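You operate a simulated robot arm through the tools that you are given. There is no shell and no other tool.

Carry out the task below with a simulated robot arm. There is one attempt and no reset: what you move stays moved.

TASK
Wipe up the oil spot, load the red tray by the green card and slide it back.
Fine: grey cloth, put back; push the tray on past the wiped spot. What is to be rubbed or washed off counts as gone when no trace of it is left.

Only the result counts: the job must be done as asked and must still hold three seconds after the hand-in. Knocking over, shifting, dropping, spilling or breaking anything else fails it. Flat cloth is picked up by pressing the open fingertips on it (5 to 10 N) and closing them slowly along it; thin cloth reads only 2 to 8 mm in the jaws.

THE ROBOT
A 7-joint arm with a two-finger parallel gripper, fixed in place. Base frame: the origin is at the foot of the arm, x ahead of it, y to its left, z up; the work surface is at about z = 0.78. Lengths are in m, angles in degrees, forces in N, time in s.
Its first joint turns from -149.0 to 149.0 degrees. Payload 3.43 kg.
The TCP is the grasp point between the finger pads, 0.03 m short of the fingertips. In the tool frame z runs along the fingers and y along their closing line. Largest opening 0.094 m; finger width 0.028, thickness 0.01; the body of the gripper, 0.05 by 0.096 m, starts 0.055 m behind the TCP.
Orientation is that of the tool frame in the base frame, as a unit quaternion [w, x, y, z]. With the fingers straight down and closing along the base's y, the tool's x points along the base's -x, its y along +y and its z along -z.

THE INTERFACE
- The arm moves only by the tool step_arm. Its argument "steps" is a list of rows, each an object of numbers (a shift or turn left out is 0, a gripper value left out holds the last): "dx", "dy", "dz": the shift along the base's x, y, z in mm; "ax", "ay", "az": the turn, a rotation vector about the base's x, y, z in degrees. In form: [{"dx": .., "dy": .., "dz": .., "ax": .., "ay": .., "az": ..}, ...]. A call has 1 to 20 rows; each row is the pose to reach, as a shift and turn from the pose commanded when the call began. "jaw" is the gripper command, from -1 (shut) to 1 (fully open), values between in proportion, set as the call begins (left out, the last holds). A row lasts 0.2 s, in which the tool goes at most 0.05 m and 8.6 degrees; a call with a longer step from one row to the next is refused whole, and so is a gripper value outside its range. A pose out of reach is approached as far as the arm can. The call stops where the force on the tool passes 90 N (or 10 N more than at its start, if that is more) or the arm is blocked; 0.2 s more then pass. Each finger travels about 0.045 m/s and halts on what it meets, pressing with about 24 N; the grip force reading is that of the motor and also rises with nothing between the fingers. The clock runs only during rows and for 0.2 s after the last one: add rows that repeat a pose to give the fingers time. The reply holds the time, the measured pose of the TCP, the force on the tool along the base axes, the opening and the grip force, in the units named above and with some noise, with the torque about the TCP (base axes, N m) and any sound that the robot's microphone picked up.
- Cameras (640 x 400 px; columns grow to the right, rows downward): "scene" is fixed at [0.3988, 0.4988, 1.3577]; the picture's right is [0.85, 0.53, 0.00], its down [0.46, -0.74, -0.50] and it looks along [-0.26, 0.42, -0.87] (base axes); focal length 325 px, centre (320, 200). "wrist" rides on the gripper at [0.076, 0.014, -0.103] in the tool frame; the picture's right is [-0.18, 0.98, 0.00], its down [-0.75, -0.14, -0.64] and it looks along [-0.63, -0.12, 0.77] (tool axes); focal length 243 px, centre (320, 200).
- camera(camera): a new picture of that camera. The clock stands still meanwhile.
- locate(camera, pixels): for up to 12 pixels [column, row] of the newest picture of that camera ("zoom" is the newest enlarged one), the place [x, y, z] in the base frame of the surface seen there, good to about 0.002 m. The clock stands still meanwhile.
- inspect(camera, box): a new picture of the part [left, top, right, bottom] of that camera's present view, enlarged. The clock stands still meanwhile.
- close_job(): hands the job in; it is judged then, once.

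Open the gripper and draw the arm clear of the work before you hand the job in, unless the task says otherwise.

The tools are called as a command line: name --argument value ..., lists and objects as JSON in quotes. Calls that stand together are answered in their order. step_arm: Moves the arm, as the interface text tells. Its arguments: {"type":"object","properties":{"steps":{"type":"array","items":{"type":"object","properties":{"dx":{"type":"number"},"dy":{"type":"number"},"dz":{"type":"number"},"ax":{"type":"number"},"ay":{"type":"number"},"az":{"type":"number"}}}},"jaw":{"type":"number"}},"required":["steps"]} The other tools are called the same way: camera (camera) takes a picture; locate (camera, pixels) gives the place of the surface under pixels of a picture; inspect (camera, box) takes an enlarged picture of a part of a camera's view; close_job () hands the job in.

At the start:

```text
clock: 0.0
ee_pos: [0.119, 0.7, 1.0157]
tcp_rot: [0.0, 0.0, 1.0, 0.0]
contact_force: [-0.5, 0.1, 0.3]
wrist_torque: [0.05, 0.02, -0.01]
grip_width: 0.0943
grasp_force: 0.2
```

scene: 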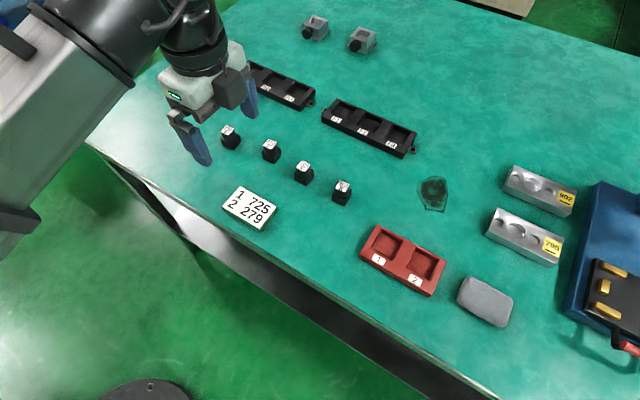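
wrist: 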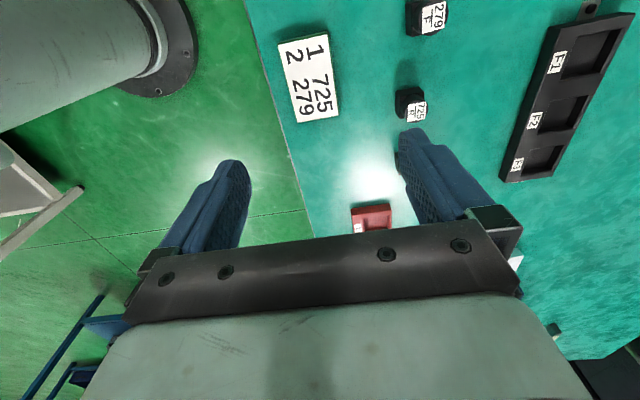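

I start by enlarging the scene to read the card, the block labels and the tray slots; the white card appears near (250,207), the red tray near (403,260), and the oil spot near (433,193).

inspect --camera "scene" --box '[200, 110, 360, 240]'

inspect --camera "scene" --box '[340, 160, 540, 340]'

inspect --camera "scene" --box '[480, 150, 640, 370]'

inspect --camera "scene" --box '[220, 0, 440, 170]'

```text
3.08 times, centred on (280, 175) of scene
```

zoom: 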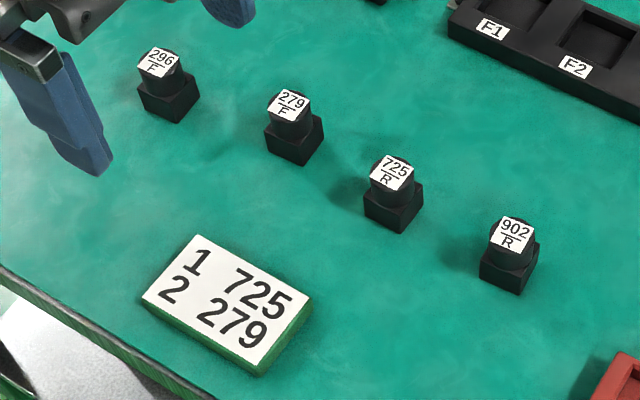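

```text
2.22 times, centred on (440, 250) of scene
```

zoom: 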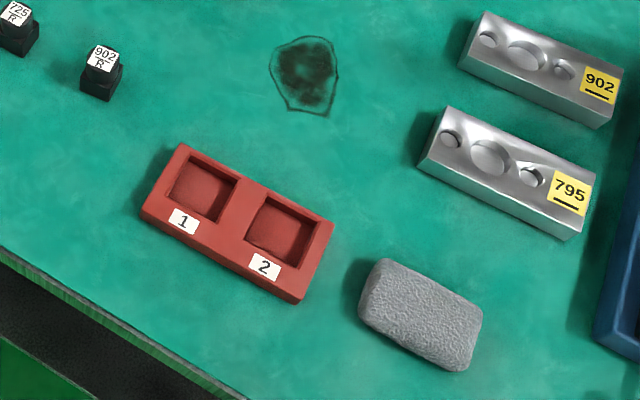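

```text
1.82 times, centred on (560, 260) of scene
```

zoom: 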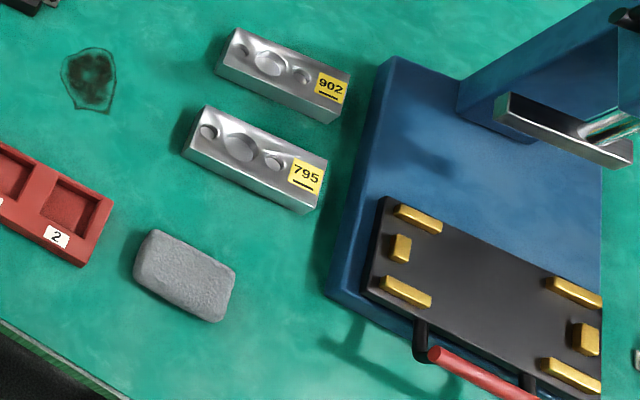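

```text
2.35 times, centred on (330, 85) of scene
```

zoom: 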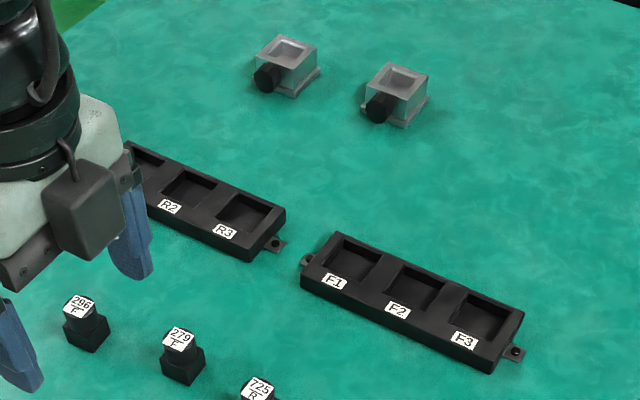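

The card reads slot 1 → 725, slot 2 → 279; the cloth is the grey pad near (485,302). I measure the table positions of everything in a fresh scene picture.

camera --camera "scene"

locate --camera "scene" --pixels '[[375, 224], [446, 259], [432, 295], [360, 259], [388, 246], [422, 263], [433, 180], [433, 212], [420, 190], [447, 195], [433, 195], [405, 240]]'

locate --camera "scene" --pixels '[[466, 278], [514, 297], [500, 327], [458, 302], [486, 301], [228, 131], [270, 145], [303, 166], [342, 187], [250, 207], [400, 280], [520, 320]]'

locate --camera "scene" --pixels '[[516, 167], [575, 193], [570, 215], [503, 190], [495, 209], [562, 243], [553, 266], [486, 233], [413, 135], [405, 157], [322, 120], [335, 98]]'

```text
taken
```

scene: 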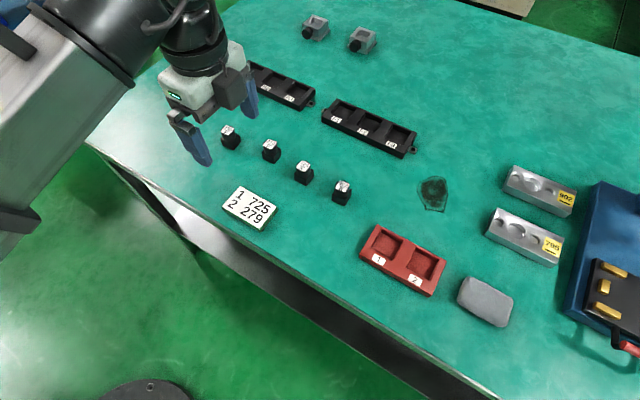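

```text
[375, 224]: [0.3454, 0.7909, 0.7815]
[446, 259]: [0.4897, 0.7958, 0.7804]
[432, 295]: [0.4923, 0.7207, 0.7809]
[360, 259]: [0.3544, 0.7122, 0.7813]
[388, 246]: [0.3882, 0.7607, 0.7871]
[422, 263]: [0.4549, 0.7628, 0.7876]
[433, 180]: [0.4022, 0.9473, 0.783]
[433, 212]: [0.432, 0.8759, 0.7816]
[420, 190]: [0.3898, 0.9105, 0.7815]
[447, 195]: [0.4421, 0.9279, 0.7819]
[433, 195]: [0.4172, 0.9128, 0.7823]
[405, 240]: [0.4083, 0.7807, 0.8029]
```

```text
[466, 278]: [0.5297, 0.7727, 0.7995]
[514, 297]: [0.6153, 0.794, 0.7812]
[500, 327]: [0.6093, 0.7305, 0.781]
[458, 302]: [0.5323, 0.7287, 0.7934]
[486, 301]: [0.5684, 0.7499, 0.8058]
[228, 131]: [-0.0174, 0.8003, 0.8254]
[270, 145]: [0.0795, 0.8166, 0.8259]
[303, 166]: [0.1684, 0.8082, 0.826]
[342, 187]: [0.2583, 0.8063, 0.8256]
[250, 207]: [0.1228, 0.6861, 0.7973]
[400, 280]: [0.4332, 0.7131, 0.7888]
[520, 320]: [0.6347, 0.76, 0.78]
```

```text
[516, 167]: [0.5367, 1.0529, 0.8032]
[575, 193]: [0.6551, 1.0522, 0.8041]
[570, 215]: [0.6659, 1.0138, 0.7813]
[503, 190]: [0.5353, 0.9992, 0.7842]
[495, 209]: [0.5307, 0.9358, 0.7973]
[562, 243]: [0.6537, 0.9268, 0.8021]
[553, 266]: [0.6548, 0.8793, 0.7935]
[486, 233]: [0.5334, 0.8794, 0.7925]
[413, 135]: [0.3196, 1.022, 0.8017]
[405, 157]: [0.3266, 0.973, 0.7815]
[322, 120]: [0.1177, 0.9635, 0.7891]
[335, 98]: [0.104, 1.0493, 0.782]
```

Tray spans about x 0.35–0.49, y 0.71–0.79; the spot is about x 0.39–0.445, y 0.875–0.947, so it is near the edge of reach. I zoom on the cloth, the spot and the ear of the F tray to measure them accurately.

inspect --camera "scene" --box '[440, 262, 530, 340]'

locate --camera "zoom" --pixels '[[180, 130], [320, 170], [520, 270], [420, 420], [250, 300], [120, 260], [150, 330], [430, 460], [540, 260], [320, 290], [160, 110], [480, 430]]'

inspect --camera "scene" --box '[380, 120, 480, 220]'

```text
5.13 times, centred on (485, 301) of scene
```

zoom: 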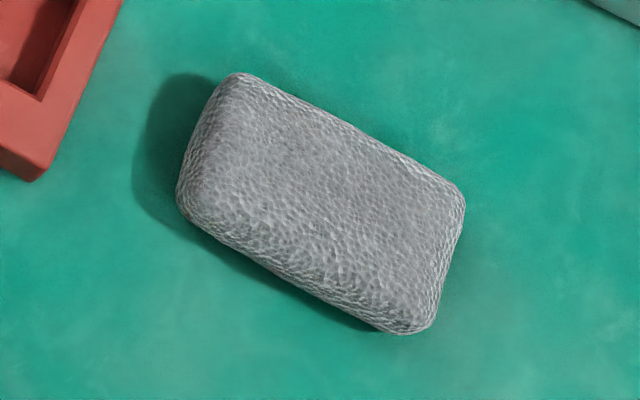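

```text
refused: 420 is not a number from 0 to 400
```

```text
4.00 times, centred on (430, 170) of scene
```

zoom: 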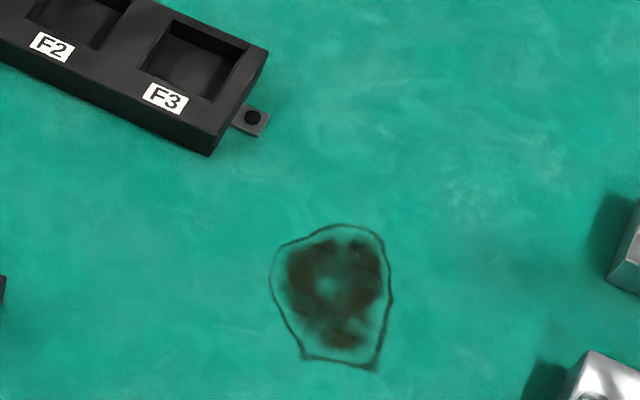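

The zoom shows the spot outline (270–393, 222–372) and the F-tray ear ending at (270,113). I locate those edge points now.

locate --camera "zoom" --pixels '[[340, 222], [385, 245], [393, 300], [376, 370], [302, 357], [270, 285], [282, 245], [330, 290], [270, 115], [250, 135], [267, 50], [210, 155]]'

inspect --camera "scene" --box '[440, 262, 530, 340]'

locate --camera "zoom" --pixels '[[238, 74], [465, 195], [410, 335], [178, 205], [325, 200], [260, 90], [440, 195], [400, 310], [220, 195], [350, 128], [290, 285], [30, 182]]'

```text
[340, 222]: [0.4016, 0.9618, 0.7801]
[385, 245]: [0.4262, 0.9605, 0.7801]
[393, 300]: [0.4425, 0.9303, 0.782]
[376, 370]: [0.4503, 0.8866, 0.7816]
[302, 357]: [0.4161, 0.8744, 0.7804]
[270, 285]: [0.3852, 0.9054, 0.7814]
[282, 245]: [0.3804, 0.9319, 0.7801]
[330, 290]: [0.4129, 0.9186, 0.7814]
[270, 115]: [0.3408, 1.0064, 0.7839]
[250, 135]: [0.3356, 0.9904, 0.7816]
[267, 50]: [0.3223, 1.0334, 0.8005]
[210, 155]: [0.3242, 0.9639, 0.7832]
```

```text
5.13 times, centred on (485, 301) of scene
```

zoom: 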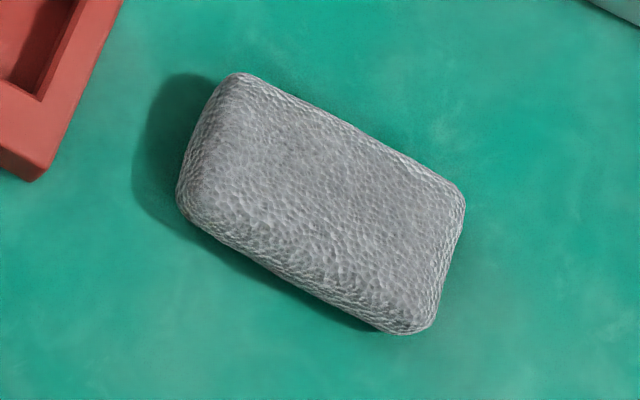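

```text
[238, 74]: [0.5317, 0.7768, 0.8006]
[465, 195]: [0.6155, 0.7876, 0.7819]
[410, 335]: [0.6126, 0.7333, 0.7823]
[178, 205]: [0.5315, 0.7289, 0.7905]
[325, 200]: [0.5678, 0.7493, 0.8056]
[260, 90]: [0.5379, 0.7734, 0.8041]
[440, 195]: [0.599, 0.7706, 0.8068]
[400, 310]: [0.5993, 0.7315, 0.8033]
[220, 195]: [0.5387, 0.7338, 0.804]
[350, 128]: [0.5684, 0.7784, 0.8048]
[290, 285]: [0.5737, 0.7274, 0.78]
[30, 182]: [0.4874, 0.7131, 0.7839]
```

The cloth measures about 0.08 × 0.057 × 0.026 m centred at (0.570, 0.753); the spot extends to y≈0.962 (r≈1.05), so I'll test reach in free air above it first, turning the hand so it faces radially outward.

step_arm --steps '[{"dx": 35, "dy": 15, "dz": 0, "az": 8}, {"dx": 70, "dy": 30, "dz": 0, "az": 16}, {"dx": 105, "dy": 50, "dz": 0, "az": 24}, {"dx": 140, "dy": 70, "dz": 0, "az": 32}, {"dx": 175, "dy": 90, "dz": 0, "az": 40}, {"dx": 210, "dy": 110, "dz": 0, "az": 48}, {"dx": 245, "dy": 130, "dz": 0, "az": 56}, {"dx": 280, "dy": 150, "dz": 0, "az": 64}, {"dx": 300, "dy": 160, "dz": 0, "az": 68}]' --jaw 1

```text
clock: 2.0
ee_pos: [0.4199, 0.8589, 1.014]
tcp_rot: [0.0, -0.56, 0.828, -0.001]
contact_force: [-0.1, 0.5, -0.4]
wrist_torque: [0.03, -0.02, 0.01]
grip_width: 0.0941
grasp_force: 0.0
```

The pose was reached cleanly at (0.420, 0.859, 1.014). Now I look with the wrist camera and then test lower and further out over the spot.

camera --camera "wrist"

step_arm --steps '[{"dz": -40}, {"dz": -80}, {"dz": -120}, {"dz": -150}, {"dz": -150, "dy": 30}, {"dz": -150, "dy": 60}, {"dz": -150, "dy": 80}, {"dz": -150, "dy": 100}, {"dz": -150, "dy": 100}]'

```text
taken
```

wrist: 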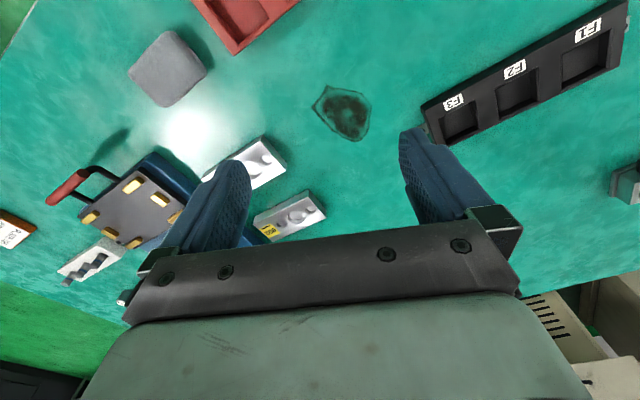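

```text
clock: 4.0
ee_pos: [0.4168, 0.9599, 0.8656]
tcp_rot: [0.0, -0.56, 0.829, 0.0]
contact_force: [0.5, 1.0, 0.1]
wrist_torque: [-0.02, 0.0, 0.01]
grip_width: 0.0938
grasp_force: 0.0
```

It reached (0.417, 0.960, 0.866) straight down, r≈1.046, so the reach is better than feared. I test lower (fingertips 20 mm above the table) at this place.

step_arm --steps '[{"dz": -20}, {"dz": -36}, {"dz": -36, "dy": 10}, {"dz": -36, "dy": 20}, {"dz": -36, "dy": 20}]'

```text
clock: 5.2
ee_pos: [0.4193, 0.9795, 0.8292]
tcp_rot: [0.0, -0.56, 0.829, 0.001]
contact_force: [-0.3, 0.7, -0.7]
wrist_torque: [0.03, -0.01, 0.01]
grip_width: 0.0942
grasp_force: 0.1
```

Even r≈1.066 at low height is reachable with the tool vertical, so no tilt is needed. I rise and move back over the cloth at (0.570, 0.753), turning the hand back so it closes along y.

step_arm --steps '[{"dz": 45}, {"dz": 90}, {"dz": 120, "dy": -25, "dx": 20, "az": -8}, {"dz": 130, "dy": -50, "dx": 40, "az": -16}, {"dz": 130, "dy": -75, "dx": 58, "az": -24}, {"dz": 130, "dy": -100, "dx": 76, "az": -32}, {"dz": 130, "dy": -125, "dx": 94, "az": -40}, {"dz": 130, "dy": -150, "dx": 112, "az": -48}, {"dz": 130, "dy": -175, "dx": 130, "az": -56}, {"dz": 130, "dy": -200, "dx": 146, "az": -64}, {"dz": 130, "dy": -226, "dx": 151, "az": -68}, {"dz": 130, "dy": -226, "dx": 151, "az": -68}]'

camera --camera "wrist"

camera --camera "scene"

```text
clock: 7.8
ee_pos: [0.5698, 0.7534, 0.9596]
tcp_rot: [0.0, 0.0, 1.0, 0.0]
contact_force: [-0.2, -0.2, -0.2]
wrist_torque: [0.0, 0.0, -0.02]
grip_width: 0.094
grasp_force: 0.0
```

```text
taken
```

wrist: 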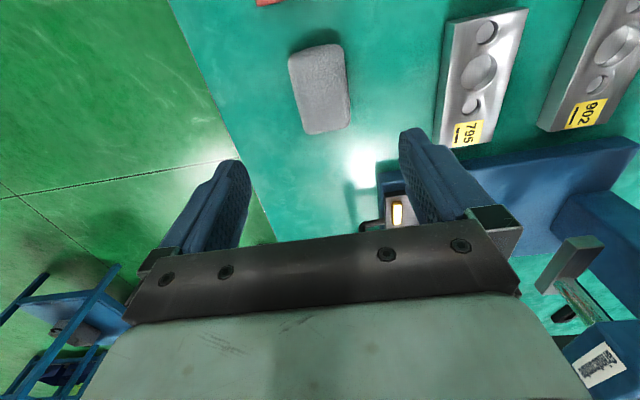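

```text
taken
```

scene: 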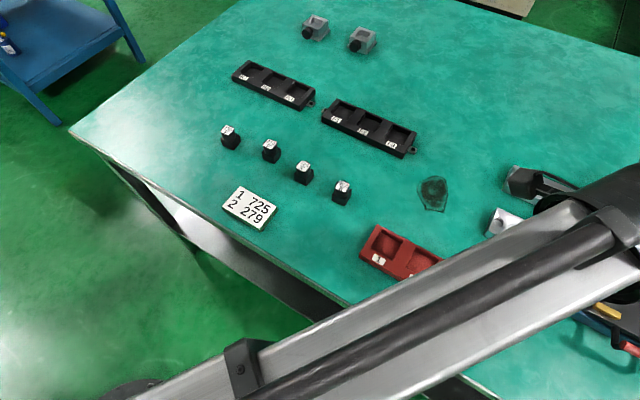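

The pad sits between (288,50) and (350,133) in the wrist view. I zoom in and locate its outline points.

inspect --camera "wrist" --box '[250, 20, 410, 150]'

locate --camera "wrist" --pixels '[[292, 60], [340, 48], [347, 118], [306, 130], [296, 92], [346, 85], [320, 52], [326, 126], [318, 88], [303, 75], [338, 75], [310, 110]]'

```text
3.08 times, centred on (330, 85) of wrist
```

zoom: 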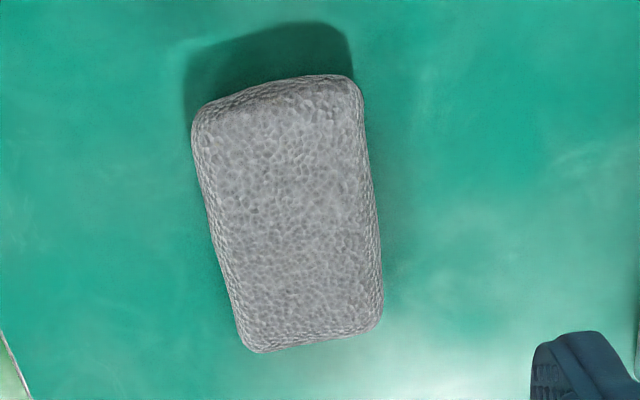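

```text
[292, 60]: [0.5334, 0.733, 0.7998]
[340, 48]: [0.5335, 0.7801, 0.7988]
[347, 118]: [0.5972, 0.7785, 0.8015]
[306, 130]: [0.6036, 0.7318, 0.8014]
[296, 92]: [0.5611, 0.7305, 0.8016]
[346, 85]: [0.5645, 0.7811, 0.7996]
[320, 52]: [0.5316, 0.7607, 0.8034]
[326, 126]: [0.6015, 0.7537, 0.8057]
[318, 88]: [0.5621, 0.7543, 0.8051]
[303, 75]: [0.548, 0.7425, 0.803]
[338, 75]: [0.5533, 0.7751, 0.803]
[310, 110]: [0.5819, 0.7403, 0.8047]
```

The pad outline gives centre ≈ (0.569, 0.755), top at 0.805, aligned with the axes. I descend with open jaws to TCP z≈0.818 (fingertips ~8 mm above the table).

step_arm --steps '[{"dy": 2, "dz": -45}, {"dy": 2, "dz": -90}, {"dy": 2, "dz": -125}, {"dy": 2, "dz": -141}, {"dy": 2, "dz": -141}]' --jaw 1

camera --camera "wrist"

```text
clock: 9.0
ee_pos: [0.5692, 0.756, 0.8167]
tcp_rot: [0.0, -0.001, 1.0, -0.001]
contact_force: [0.2, 0.0, -0.3]
wrist_torque: [0.0, 0.04, -0.03]
grip_width: 0.0943
grasp_force: 0.1
```

```text
taken
```

wrist: 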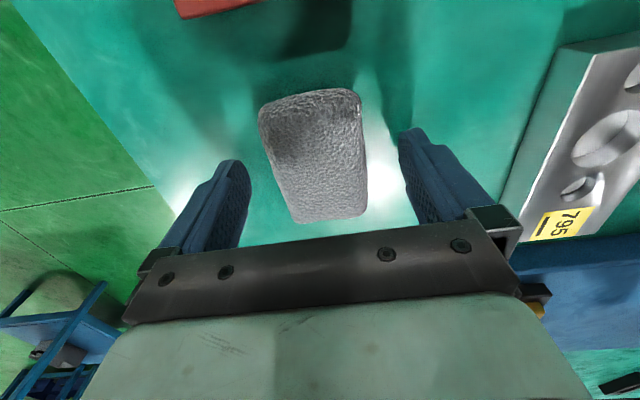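

The pad is between the two open fingers. I close the jaws on it and give them time.

step_arm --steps '[{"dz": 0}, {"dz": 0}, {"dz": 0}, {"dz": 0}, {"dz": 0}, {"dz": 0}]' --jaw -1

camera --camera "wrist"

```text
clock: 10.4
ee_pos: [0.5687, 0.7547, 0.8169]
tcp_rot: [0.0, 0.0, 1.0, -0.001]
contact_force: [0.6, -0.7, 0.4]
wrist_torque: [-0.02, -0.03, 0.02]
grip_width: 0.0569
grasp_force: 23.5
```

```text
taken
```

wrist: 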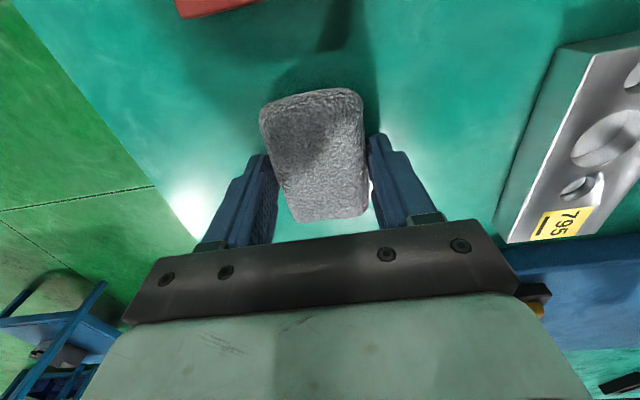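

Gripped at width 0.057 with 23.5 N. I lift 60 mm and carry the cloth over the spot centre (0.415, 0.918).

step_arm --steps '[{"dz": 30}, {"dz": 60}, {"dz": 65, "dx": -30, "dy": 32}, {"dz": 65, "dx": -62, "dy": 65}, {"dz": 65, "dx": -94, "dy": 98}, {"dz": 65, "dx": -126, "dy": 131}, {"dz": 65, "dx": -155, "dy": 162}, {"dz": 40, "dx": -155, "dy": 162}, {"dz": 15, "dx": -155, "dy": 162}, {"dz": 6, "dx": -155, "dy": 162}]'

camera --camera "scene"

camera --camera "wrist"

```text
clock: 12.6
ee_pos: [0.4146, 0.9174, 0.8248]
tcp_rot: [0.0, 0.0, 1.0, 0.001]
contact_force: [0.3, -0.1, -0.1]
wrist_torque: [-0.02, -0.01, 0.03]
grip_width: 0.0571
grasp_force: 23.7
```

```text
taken
```

scene: 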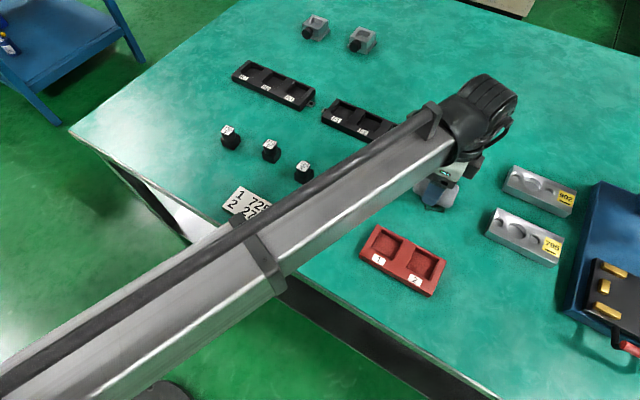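

```text
taken
```

wrist: 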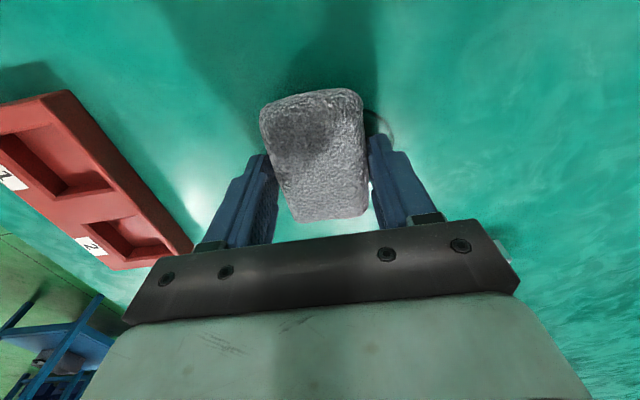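

The pad hovers ~6 mm above the spot, held steady. I lower it gently onto the table to about 2 mm below its lift-off height and read the force.

step_arm --steps '[{"dz": -3}, {"dz": -6}, {"dz": -8}, {"dz": -8}]'

```text
clock: 13.6
ee_pos: [0.4137, 0.9188, 0.8158]
tcp_rot: [0.0, -0.001, 1.0, 0.002]
contact_force: [-1.2, -1.0, 10.2]
wrist_torque: [-0.1, 0.05, -0.03]
grip_width: 0.057
grasp_force: 23.6
```

Contact force is 10 N at a 2 mm press. I now wipe back and forth along y over the whole spot.

step_arm --steps '[{"dy": 13}, {"dy": 26}, {"dy": 38}, {"dy": 26}, {"dy": 13}, {"dy": 0}, {"dy": -13}, {"dy": -26}, {"dy": -38}, {"dy": -38, "dx": -10}, {"dy": -26, "dx": -10}, {"dy": -13, "dx": -10}, {"dy": 0, "dx": -10}, {"dy": 13, "dx": -10}, {"dy": 26, "dx": -10}, {"dy": 38, "dx": -10}, {"dy": 38, "dx": 0}, {"dy": 38, "dx": 10}, {"dy": 26, "dx": 10}, {"dy": 13, "dx": 10}]'

```text
clock: 17.8
ee_pos: [0.4247, 0.9305, 0.8163]
tcp_rot: [0.0, 0.0, 1.0, 0.001]
contact_force: [0.6, 6.3, 12.0]
wrist_torque: [0.1, 0.11, -0.05]
grip_width: 0.0571
grasp_force: 24.3
```

Force stayed about 12 N with the pad still firmly held. I continue the strokes on the +x column and back to the middle.

step_arm --steps '[{"dy": -13}, {"dy": -26}, {"dy": -39}, {"dy": -51}, {"dy": -51, "dx": -10}, {"dy": -39, "dx": -10}, {"dy": -26, "dx": -10}, {"dy": -13, "dx": -10}, {"dy": 0, "dx": -10}, {"dy": 13, "dx": -10}, {"dy": 25, "dx": -10}, {"dy": 25, "dx": 0}, {"dy": 13, "dx": 0}, {"dy": 0, "dx": 0}, {"dy": -13, "dx": 0}, {"dy": -26, "dx": 0}, {"dy": -39, "dx": 0}, {"dy": -51, "dx": 0}, {"dy": -51, "dx": -10}]'

camera --camera "scene"

```text
clock: 21.8
ee_pos: [0.4152, 0.879, 0.8161]
tcp_rot: [0.001, 0.0, 1.0, 0.0]
contact_force: [4.3, -1.0, 6.7]
wrist_torque: [0.01, -0.08, 0.01]
grip_width: 0.057
grasp_force: 24.3
```

```text
taken
```

scene: 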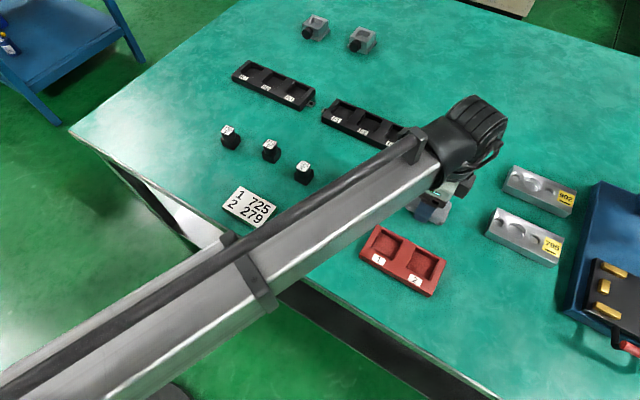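

I lift the cloth and move aside toward its home so the spot area is visible to the scene camera.

step_arm --steps '[{"dz": 20}, {"dz": 60}, {"dz": 67, "dx": 30, "dy": -24}, {"dz": 67, "dx": 62, "dy": -49}, {"dz": 67, "dx": 94, "dy": -74}, {"dz": 67, "dx": 126, "dy": -99}, {"dz": 67, "dx": 155, "dy": -124}, {"dz": 67, "dx": 155, "dy": -124}]'

inspect --camera "scene" --box '[380, 140, 500, 220]'

camera --camera "wrist"

```text
clock: 23.6
ee_pos: [0.5698, 0.7572, 0.8817]
tcp_rot: [0.0, -0.001, 1.0, 0.0]
contact_force: [0.2, 0.5, 0.7]
wrist_torque: [-0.02, 0.0, 0.01]
grip_width: 0.057
grasp_force: 24.1
```

```text
5.00 times, centred on (440, 180) of scene
```

zoom: 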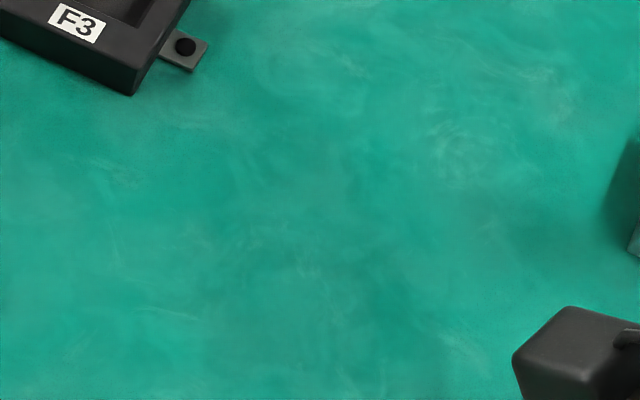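

```text
taken
```

wrist: 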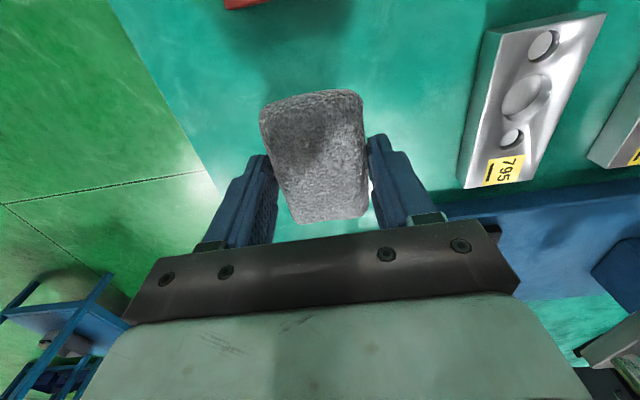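

The spot is apparently gone in the zoom at (205–365, 175–365). I enlarge that area further to be sure there's no faint trace before putting the cloth down.

inspect --camera "scene" --box '[402, 165, 466, 220]'

inspect --camera "scene" --box '[340, 120, 540, 260]'

```text
7.27 times, centred on (434, 192) of scene
```

zoom: 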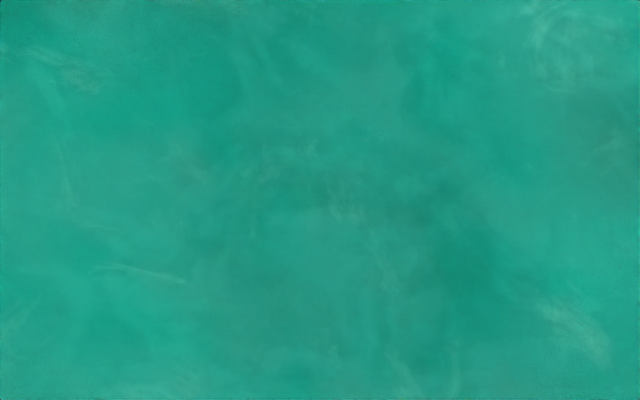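

```text
2.86 times, centred on (440, 190) of scene
```

zoom: 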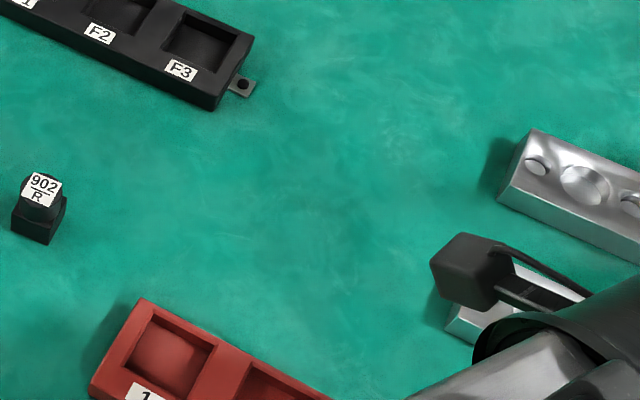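

It looks clean, but a faint residue would be hard to see from the fixed camera, so I take the wrist camera directly above the place for a close look while still holding the cloth.

step_arm --steps '[{"dz": 40, "dy": 20}, {"dz": 60, "dy": 50, "dx": -10}, {"dz": 60, "dy": 85, "dx": -20}, {"dz": 60, "dy": 120, "dx": -35}, {"dz": 60, "dy": 150, "dx": -50}, {"dz": 60, "dy": 150, "dx": -50}]'

camera --camera "wrist"

inspect --camera "wrist" --box '[220, 0, 460, 150]'

```text
clock: 25.0
ee_pos: [0.5177, 0.907, 0.9433]
tcp_rot: [-0.001, 0.0, 1.0, 0.0]
contact_force: [0.4, 0.6, 0.6]
wrist_torque: [0.02, 0.02, 0.01]
grip_width: 0.0567
grasp_force: 23.8
```

```text
taken
```

wrist: 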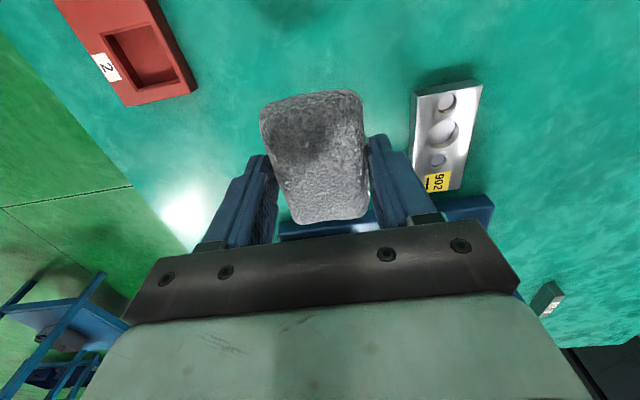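

```text
2.67 times, centred on (340, 75) of wrist
```

zoom: 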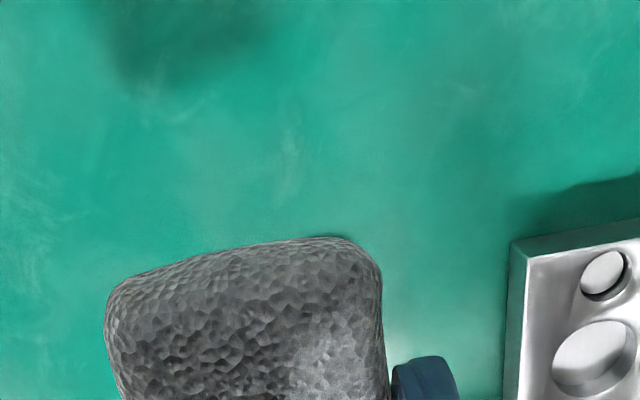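

There is a dark smudge at the top, wrist (290,15), probably the hand's shadow. I locate it to compare with the spot's place.

locate --camera "wrist" --pixels '[[290, 10], [275, 20], [310, 10], [300, 35], [330, 40], [360, 60], [340, 10]]'

inspect --camera "scene" --box '[340, 140, 500, 250]'

```text
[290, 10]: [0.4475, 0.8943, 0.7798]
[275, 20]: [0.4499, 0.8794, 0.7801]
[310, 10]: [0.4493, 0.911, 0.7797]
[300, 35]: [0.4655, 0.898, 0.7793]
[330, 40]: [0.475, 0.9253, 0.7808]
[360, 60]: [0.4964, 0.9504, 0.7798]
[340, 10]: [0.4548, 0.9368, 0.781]
```

```text
3.64 times, centred on (420, 195) of scene
```

zoom: 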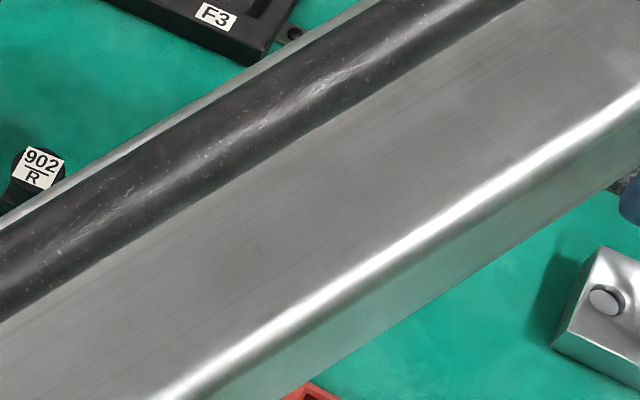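

Those points fall at (0.448, 0.894), consistent with the hand's shadow that follows it. I shift −70 mm in x so the spot area itself comes into the upper part of the wrist view.

step_arm --steps '[{"dx": -35, "dy": 5, "dz": 10}, {"dx": -75, "dy": 10, "dz": 20}, {"dx": -75, "dy": 10, "dz": 20}]'

camera --camera "wrist"

inspect --camera "wrist" --box '[220, 0, 460, 150]'

```text
clock: 25.8
ee_pos: [0.4426, 0.9155, 0.9612]
tcp_rot: [0.0, 0.001, 1.0, 0.0]
contact_force: [0.4, -0.9, 0.4]
wrist_torque: [-0.01, 0.01, -0.02]
grip_width: 0.0568
grasp_force: 23.8
```

```text
taken
```

wrist: 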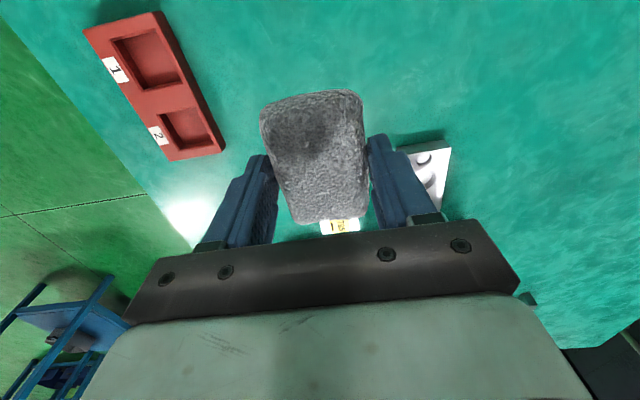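

```text
2.67 times, centred on (340, 75) of wrist
```

zoom: 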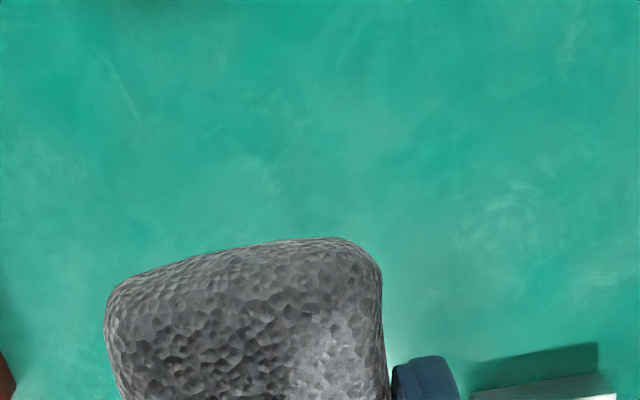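

The area is clean with no trace left. I carry the cloth back to its original place (0.570, 0.756) and lower it to the height it was picked at.

step_arm --steps '[{"dx": 25, "dy": -32, "dz": -10}, {"dx": 50, "dy": -64, "dz": -20}, {"dx": 75, "dy": -96, "dz": -40}, {"dx": 100, "dy": -128, "dz": -60}, {"dx": 125, "dy": -160, "dz": -80}, {"dx": 125, "dy": -160, "dz": -115}, {"dx": 125, "dy": -160, "dz": -135}, {"dx": 125, "dy": -160, "dz": -142}, {"dx": 125, "dy": -160, "dz": -145}, {"dx": 125, "dy": -160, "dz": -145}]'

```text
clock: 28.0
ee_pos: [0.5689, 0.7556, 0.8172]
tcp_rot: [0.0, -0.001, 1.0, 0.0]
contact_force: [0.2, 0.1, -0.6]
wrist_torque: [-0.01, -0.01, 0.0]
grip_width: 0.0569
grasp_force: 24.0
```

No contact is felt yet at the pick height, so I lower by 1.5 mm more and read the force.

step_arm --steps '[{"dz": -1}, {"dz": -1.5}, {"dz": -1.5}]'

```text
clock: 28.8
ee_pos: [0.569, 0.7563, 0.8171]
tcp_rot: [0.0, 0.0, 1.0, 0.0]
contact_force: [-0.2, -1.1, 0.4]
wrist_torque: [-0.03, -0.06, -0.03]
grip_width: 0.0571
grasp_force: 24.6
```

Only 0.4 N so far; I lower another 1.5 mm to make sure the pad is seated.

step_arm --steps '[{"dz": -1}, {"dz": -1.5}, {"dz": -1.5}]'

```text
clock: 29.6
ee_pos: [0.5704, 0.7549, 0.8155]
tcp_rot: [0.0, 0.0, 1.0, 0.001]
contact_force: [0.3, 1.1, 18.0]
wrist_torque: [-0.07, 0.0, -0.01]
grip_width: 0.0569
grasp_force: 23.8
```

The pad is seated now (18 N). I ease up 1.5 mm and open the jaws.

step_arm --steps '[{"dz": 1.5}, {"dz": 1.5}]'

step_arm --steps '[{"dz": 0}, {"dz": 0}, {"dz": 0}, {"dz": 0}, {"dz": 0}, {"dz": 0}]' --jaw 1

step_arm --steps '[{"dz": 30}, {"dz": 70}, {"dz": 110}, {"dz": 140}]'

camera --camera "wrist"

```text
clock: 30.2
ee_pos: [0.5686, 0.7561, 0.8164]
tcp_rot: [0.001, 0.0, 1.0, 0.0]
contact_force: [-0.5, 1.3, 5.0]
wrist_torque: [0.09, -0.04, 0.0]
grip_width: 0.0568
grasp_force: 24.1
```

```text
clock: 31.6
ee_pos: [0.5697, 0.756, 0.8168]
tcp_rot: [0.0, 0.0, 1.0, 0.001]
contact_force: [0.3, 0.0, -0.3]
wrist_torque: [0.03, 0.04, 0.03]
grip_width: 0.0941
grasp_force: 0.0
```

```text
clock: 32.6
ee_pos: [0.5703, 0.7568, 0.9558]
tcp_rot: [0.0, -0.001, 1.0, 0.0]
contact_force: [0.1, -0.3, 0.4]
wrist_torque: [-0.01, -0.03, -0.02]
grip_width: 0.0942
grasp_force: 0.1
```

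```text
taken
```

wrist: 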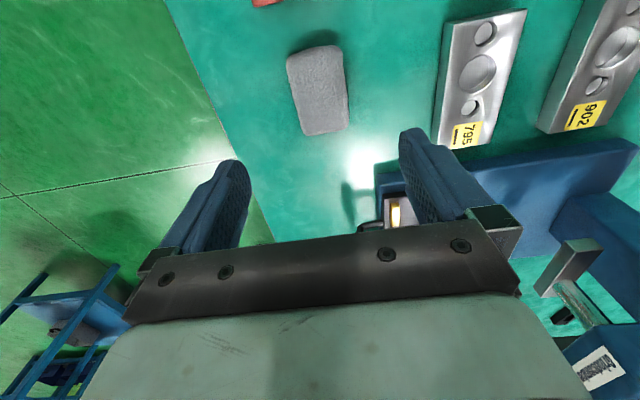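

The cloth is back in its place at (317,90) as before. I now go above block 725 at (0.168, 0.808).

step_arm --steps '[{"dx": -45, "dy": 6}, {"dx": -90, "dy": 12}, {"dx": -135, "dy": 18}, {"dx": -180, "dy": 24}, {"dx": -225, "dy": 30}, {"dx": -270, "dy": 36}, {"dx": -315, "dy": 42}, {"dx": -360, "dy": 48}, {"dx": -402, "dy": 52}, {"dx": -402, "dy": 52}]'

camera --camera "wrist"

camera --camera "scene"

```text
clock: 34.8
ee_pos: [0.1659, 0.8089, 0.9572]
tcp_rot: [0.0, 0.0, 1.0, 0.0]
contact_force: [-0.9, 0.1, 0.1]
wrist_torque: [0.0, 0.01, 0.0]
grip_width: 0.094
grasp_force: 0.0
```

```text
taken
```

wrist: 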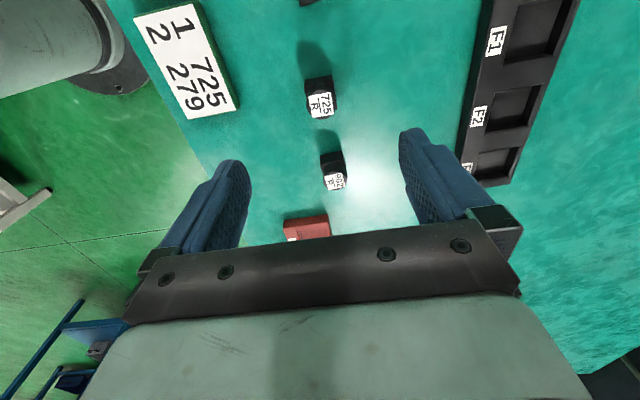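

```text
taken
```

scene: 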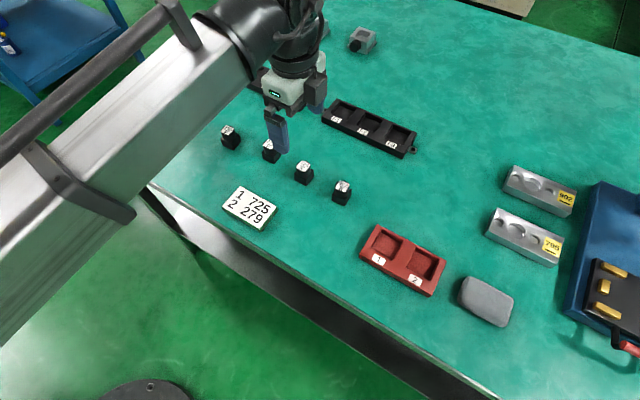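

The wrist view shows 725 at (320,100) and 902 at (335,175). I zoom on block 725 to get its outline and orientation.

inspect --camera "wrist" --box '[280, 60, 360, 130]'

```text
5.71 times, centred on (320, 95) of wrist
```

zoom: 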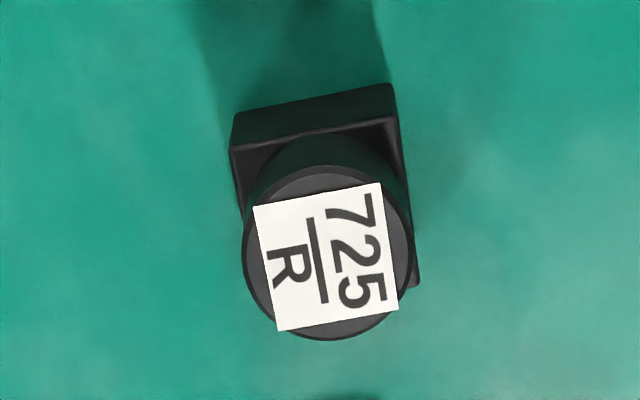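

locate --camera "zoom" --pixels '[[232, 118], [232, 148], [392, 85], [398, 118], [415, 282], [404, 160], [327, 250], [330, 167], [245, 250], [408, 235], [325, 335], [240, 190]]'

```text
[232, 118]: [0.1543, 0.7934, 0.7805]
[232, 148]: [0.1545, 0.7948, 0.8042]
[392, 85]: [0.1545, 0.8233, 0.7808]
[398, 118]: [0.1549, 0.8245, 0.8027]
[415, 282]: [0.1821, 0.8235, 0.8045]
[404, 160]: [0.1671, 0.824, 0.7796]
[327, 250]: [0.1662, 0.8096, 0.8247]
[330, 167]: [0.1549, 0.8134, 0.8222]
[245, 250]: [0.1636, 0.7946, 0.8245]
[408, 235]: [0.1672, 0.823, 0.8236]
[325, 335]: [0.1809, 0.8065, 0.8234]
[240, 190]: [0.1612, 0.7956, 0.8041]
```

Block 725: square base about 30 mm wide centred at (0.1685, 0.809), base top 0.804, overall top 0.824. I descend with open jaws to TCP z≈0.827 so the fingertips take the upper 7 mm of the square base.

step_arm --steps '[{"dx": 0.5, "dy": 1, "dz": -45}, {"dx": 0.5, "dy": 1, "dz": -85}, {"dx": 0.5, "dy": 1, "dz": -115}, {"dx": 0.5, "dy": 1, "dz": -130}, {"dx": 0.5, "dy": 1, "dz": -130}]'

camera --camera "wrist"

inspect --camera "scene" --box '[240, 110, 380, 220]'

```text
clock: 36.0
ee_pos: [0.1682, 0.808, 0.8264]
tcp_rot: [0.0, 0.0, 1.0, 0.0]
contact_force: [0.0, 1.2, 0.0]
wrist_torque: [-0.01, 0.02, 0.01]
grip_width: 0.0942
grasp_force: 0.1
```

```text
taken
```

wrist: 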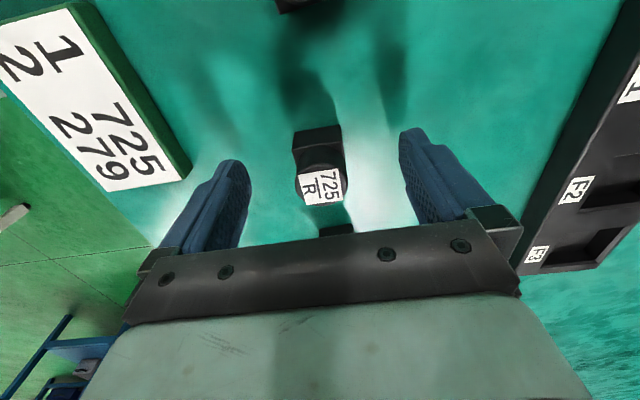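

```text
3.64 times, centred on (310, 165) of scene
```

zoom: 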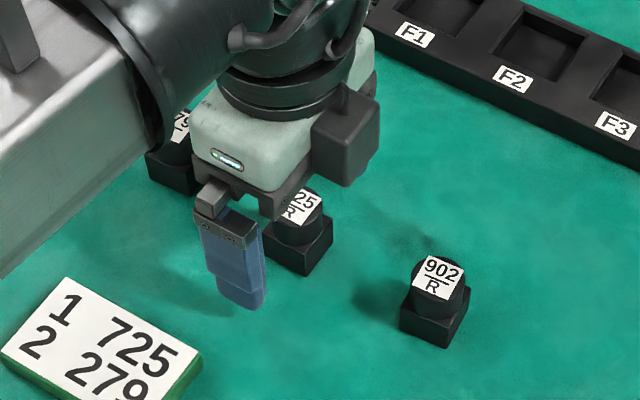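

The block is centred between the fingers. I close the jaws on its base.

step_arm --steps '[{"dz": 0}, {"dz": 0}, {"dz": 0}, {"dz": 0}, {"dz": 0}, {"dz": 0}]' --jaw -1

camera --camera "wrist"

```text
clock: 37.4
ee_pos: [0.1669, 0.8084, 0.8254]
tcp_rot: [0.0, -0.001, 1.0, 0.0]
contact_force: [-0.4, -0.1, 1.3]
wrist_torque: [0.01, -0.02, 0.0]
grip_width: 0.0291
grasp_force: 24.2
```

```text
taken
```

wrist: 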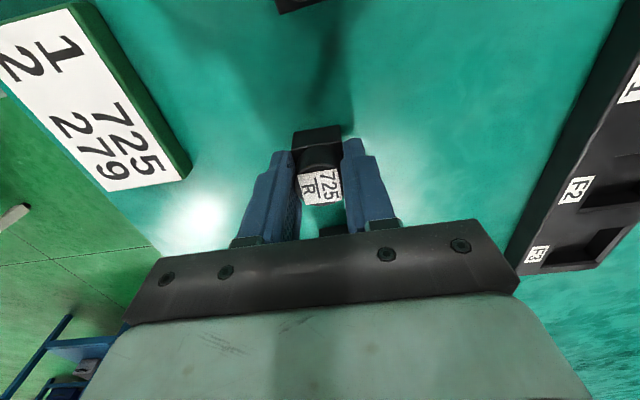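

Gripped at width 0.029. I lift 80 mm, and measure the tray slots precisely with a zoomed scene view.

step_arm --steps '[{"dz": 20}, {"dz": 60}, {"dz": 100}, {"dz": 100}]'

inspect --camera "scene" --box '[350, 218, 454, 302]'

camera --camera "wrist"

```text
clock: 38.4
ee_pos: [0.1664, 0.8102, 0.9257]
tcp_rot: [-0.001, 0.0, 1.0, 0.0]
contact_force: [0.0, -0.1, 0.2]
wrist_torque: [0.02, -0.01, -0.05]
grip_width: 0.029
grasp_force: 24.1
```

```text
4.76 times, centred on (402, 260) of scene
```

zoom: 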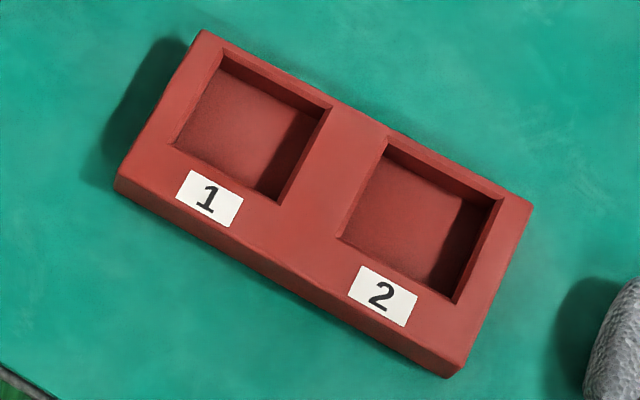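

```text
taken
```

wrist: 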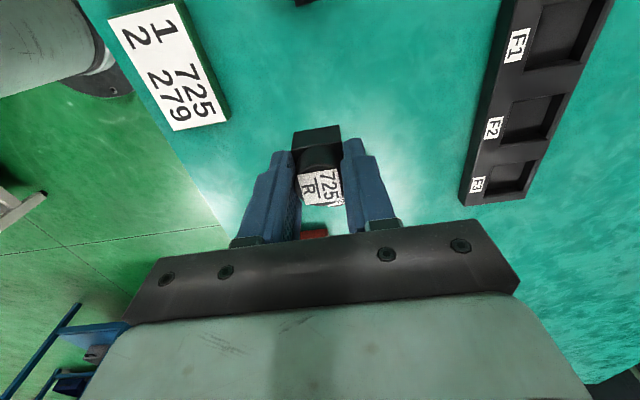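

The block came up level in the jaws. I locate slot rims of the tray in the zoom: slot 1 rim (222,48)/(332,108)/(278,203)/(172,145), slot 2 rim (388,137)/(503,198)/(455,303)/(338,238).

locate --camera "zoom" --pixels '[[220, 46], [333, 106], [279, 206], [169, 145], [389, 135], [505, 198], [456, 305], [336, 238], [245, 130], [415, 225], [204, 30], [116, 185]]'

locate --camera "zoom" --pixels '[[532, 205], [460, 368], [116, 178], [290, 165], [205, 100], [440, 285], [365, 210], [470, 210], [360, 120], [308, 260], [450, 375], [190, 120]]'

```text
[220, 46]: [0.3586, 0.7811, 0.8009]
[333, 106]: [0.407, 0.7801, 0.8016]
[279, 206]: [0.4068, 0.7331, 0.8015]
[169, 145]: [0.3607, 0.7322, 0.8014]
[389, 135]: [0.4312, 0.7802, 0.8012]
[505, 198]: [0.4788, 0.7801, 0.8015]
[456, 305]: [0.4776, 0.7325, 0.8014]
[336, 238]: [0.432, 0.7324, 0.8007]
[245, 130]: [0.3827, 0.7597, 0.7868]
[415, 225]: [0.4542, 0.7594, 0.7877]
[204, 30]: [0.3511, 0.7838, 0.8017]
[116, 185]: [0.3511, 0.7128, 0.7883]
```

```text
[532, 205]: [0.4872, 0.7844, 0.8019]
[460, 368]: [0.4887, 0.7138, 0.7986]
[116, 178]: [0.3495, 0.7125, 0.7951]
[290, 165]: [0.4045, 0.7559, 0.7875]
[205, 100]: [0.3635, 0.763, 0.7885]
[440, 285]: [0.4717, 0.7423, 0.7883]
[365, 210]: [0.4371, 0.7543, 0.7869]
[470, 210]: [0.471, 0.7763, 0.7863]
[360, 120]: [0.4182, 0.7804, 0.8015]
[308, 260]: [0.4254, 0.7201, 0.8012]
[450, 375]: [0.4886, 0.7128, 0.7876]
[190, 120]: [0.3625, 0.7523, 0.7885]
```

Slot 1 centre is (0.383, 0.7565), slot 2 centre (0.455, 0.756), each 47 mm square, floor at 0.7875, rim at 0.8015. I carry 725 over slot 1 and hover.

step_arm --steps '[{"dx": 40, "dy": -10}, {"dx": 80, "dy": -20}, {"dx": 120, "dy": -30}, {"dx": 160, "dy": -40}, {"dx": 190, "dy": -47}, {"dx": 215, "dy": -52.5}, {"dx": 215, "dy": -52.5, "dz": -35}, {"dx": 215, "dy": -52.5, "dz": -65}, {"dx": 215, "dy": -52.5, "dz": -65}]'

camera --camera "wrist"

camera --camera "scene"

```text
clock: 40.4
ee_pos: [0.3835, 0.7574, 0.8618]
tcp_rot: [0.0, 0.001, 1.0, 0.0]
contact_force: [-1.1, 0.3, -0.7]
wrist_torque: [0.01, -0.02, 0.0]
grip_width: 0.0292
grasp_force: 24.0
```

```text
taken
```

wrist: 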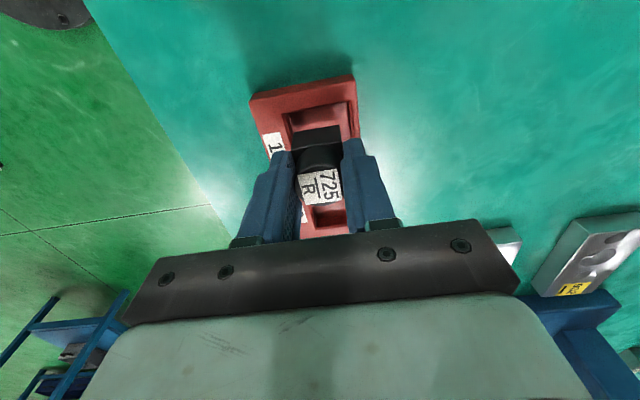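

```text
taken
```

scene: 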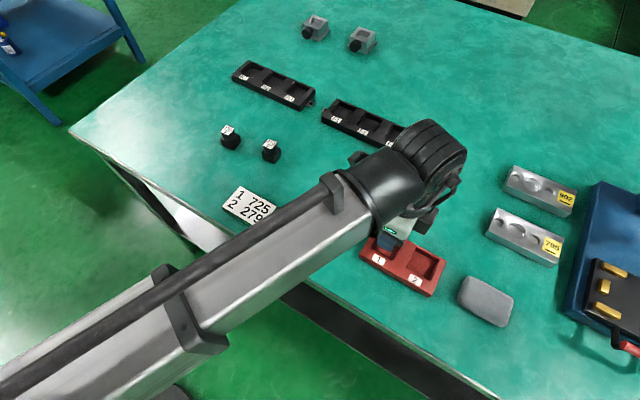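

The block is centred over slot 1 in both views. I lower it gradually to just touch the slot floor.

step_arm --steps '[{"dz": -10}, {"dz": -18}, {"dz": -24}, {"dz": -26}, {"dz": -27}, {"dz": -27}]'

```text
clock: 41.8
ee_pos: [0.3825, 0.7564, 0.8342]
tcp_rot: [0.0, 0.0, 1.0, 0.0]
contact_force: [0.3, 0.2, -0.8]
wrist_torque: [0.01, -0.01, -0.01]
grip_width: 0.029
grasp_force: 23.8
```

step_arm --steps '[{"dz": -0.7}, {"dz": -1.2}, {"dz": -1.2}]'

camera --camera "wrist"

```text
clock: 42.6
ee_pos: [0.3826, 0.7578, 0.8328]
tcp_rot: [0.0, -0.001, 1.0, 0.0]
contact_force: [0.6, 0.1, 0.0]
wrist_torque: [0.01, 0.03, 0.01]
grip_width: 0.0291
grasp_force: 23.8
```

```text
taken
```

wrist: 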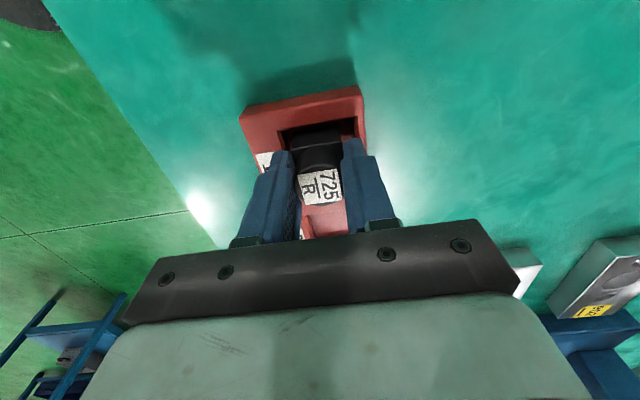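

No contact yet with the floor. I lower another millimetre and check.

step_arm --steps '[{"dz": -0.5}, {"dz": -1}, {"dz": -1}]'

```text
clock: 43.4
ee_pos: [0.3821, 0.7569, 0.8314]
tcp_rot: [0.0, 0.0, 1.0, 0.0]
contact_force: [0.2, 0.2, 0.5]
wrist_torque: [-0.04, -0.01, -0.02]
grip_width: 0.0292
grasp_force: 24.0
```

Still only 0.5 N; one more small step down to confirm seating before release.

step_arm --steps '[{"dz": -0.7}, {"dz": -0.7}]'

```text
clock: 44.0
ee_pos: [0.3827, 0.7559, 0.8313]
tcp_rot: [0.0, 0.0, 1.0, 0.001]
contact_force: [0.1, -0.5, 9.5]
wrist_torque: [-0.05, -0.05, 0.0]
grip_width: 0.0292
grasp_force: 24.0
```

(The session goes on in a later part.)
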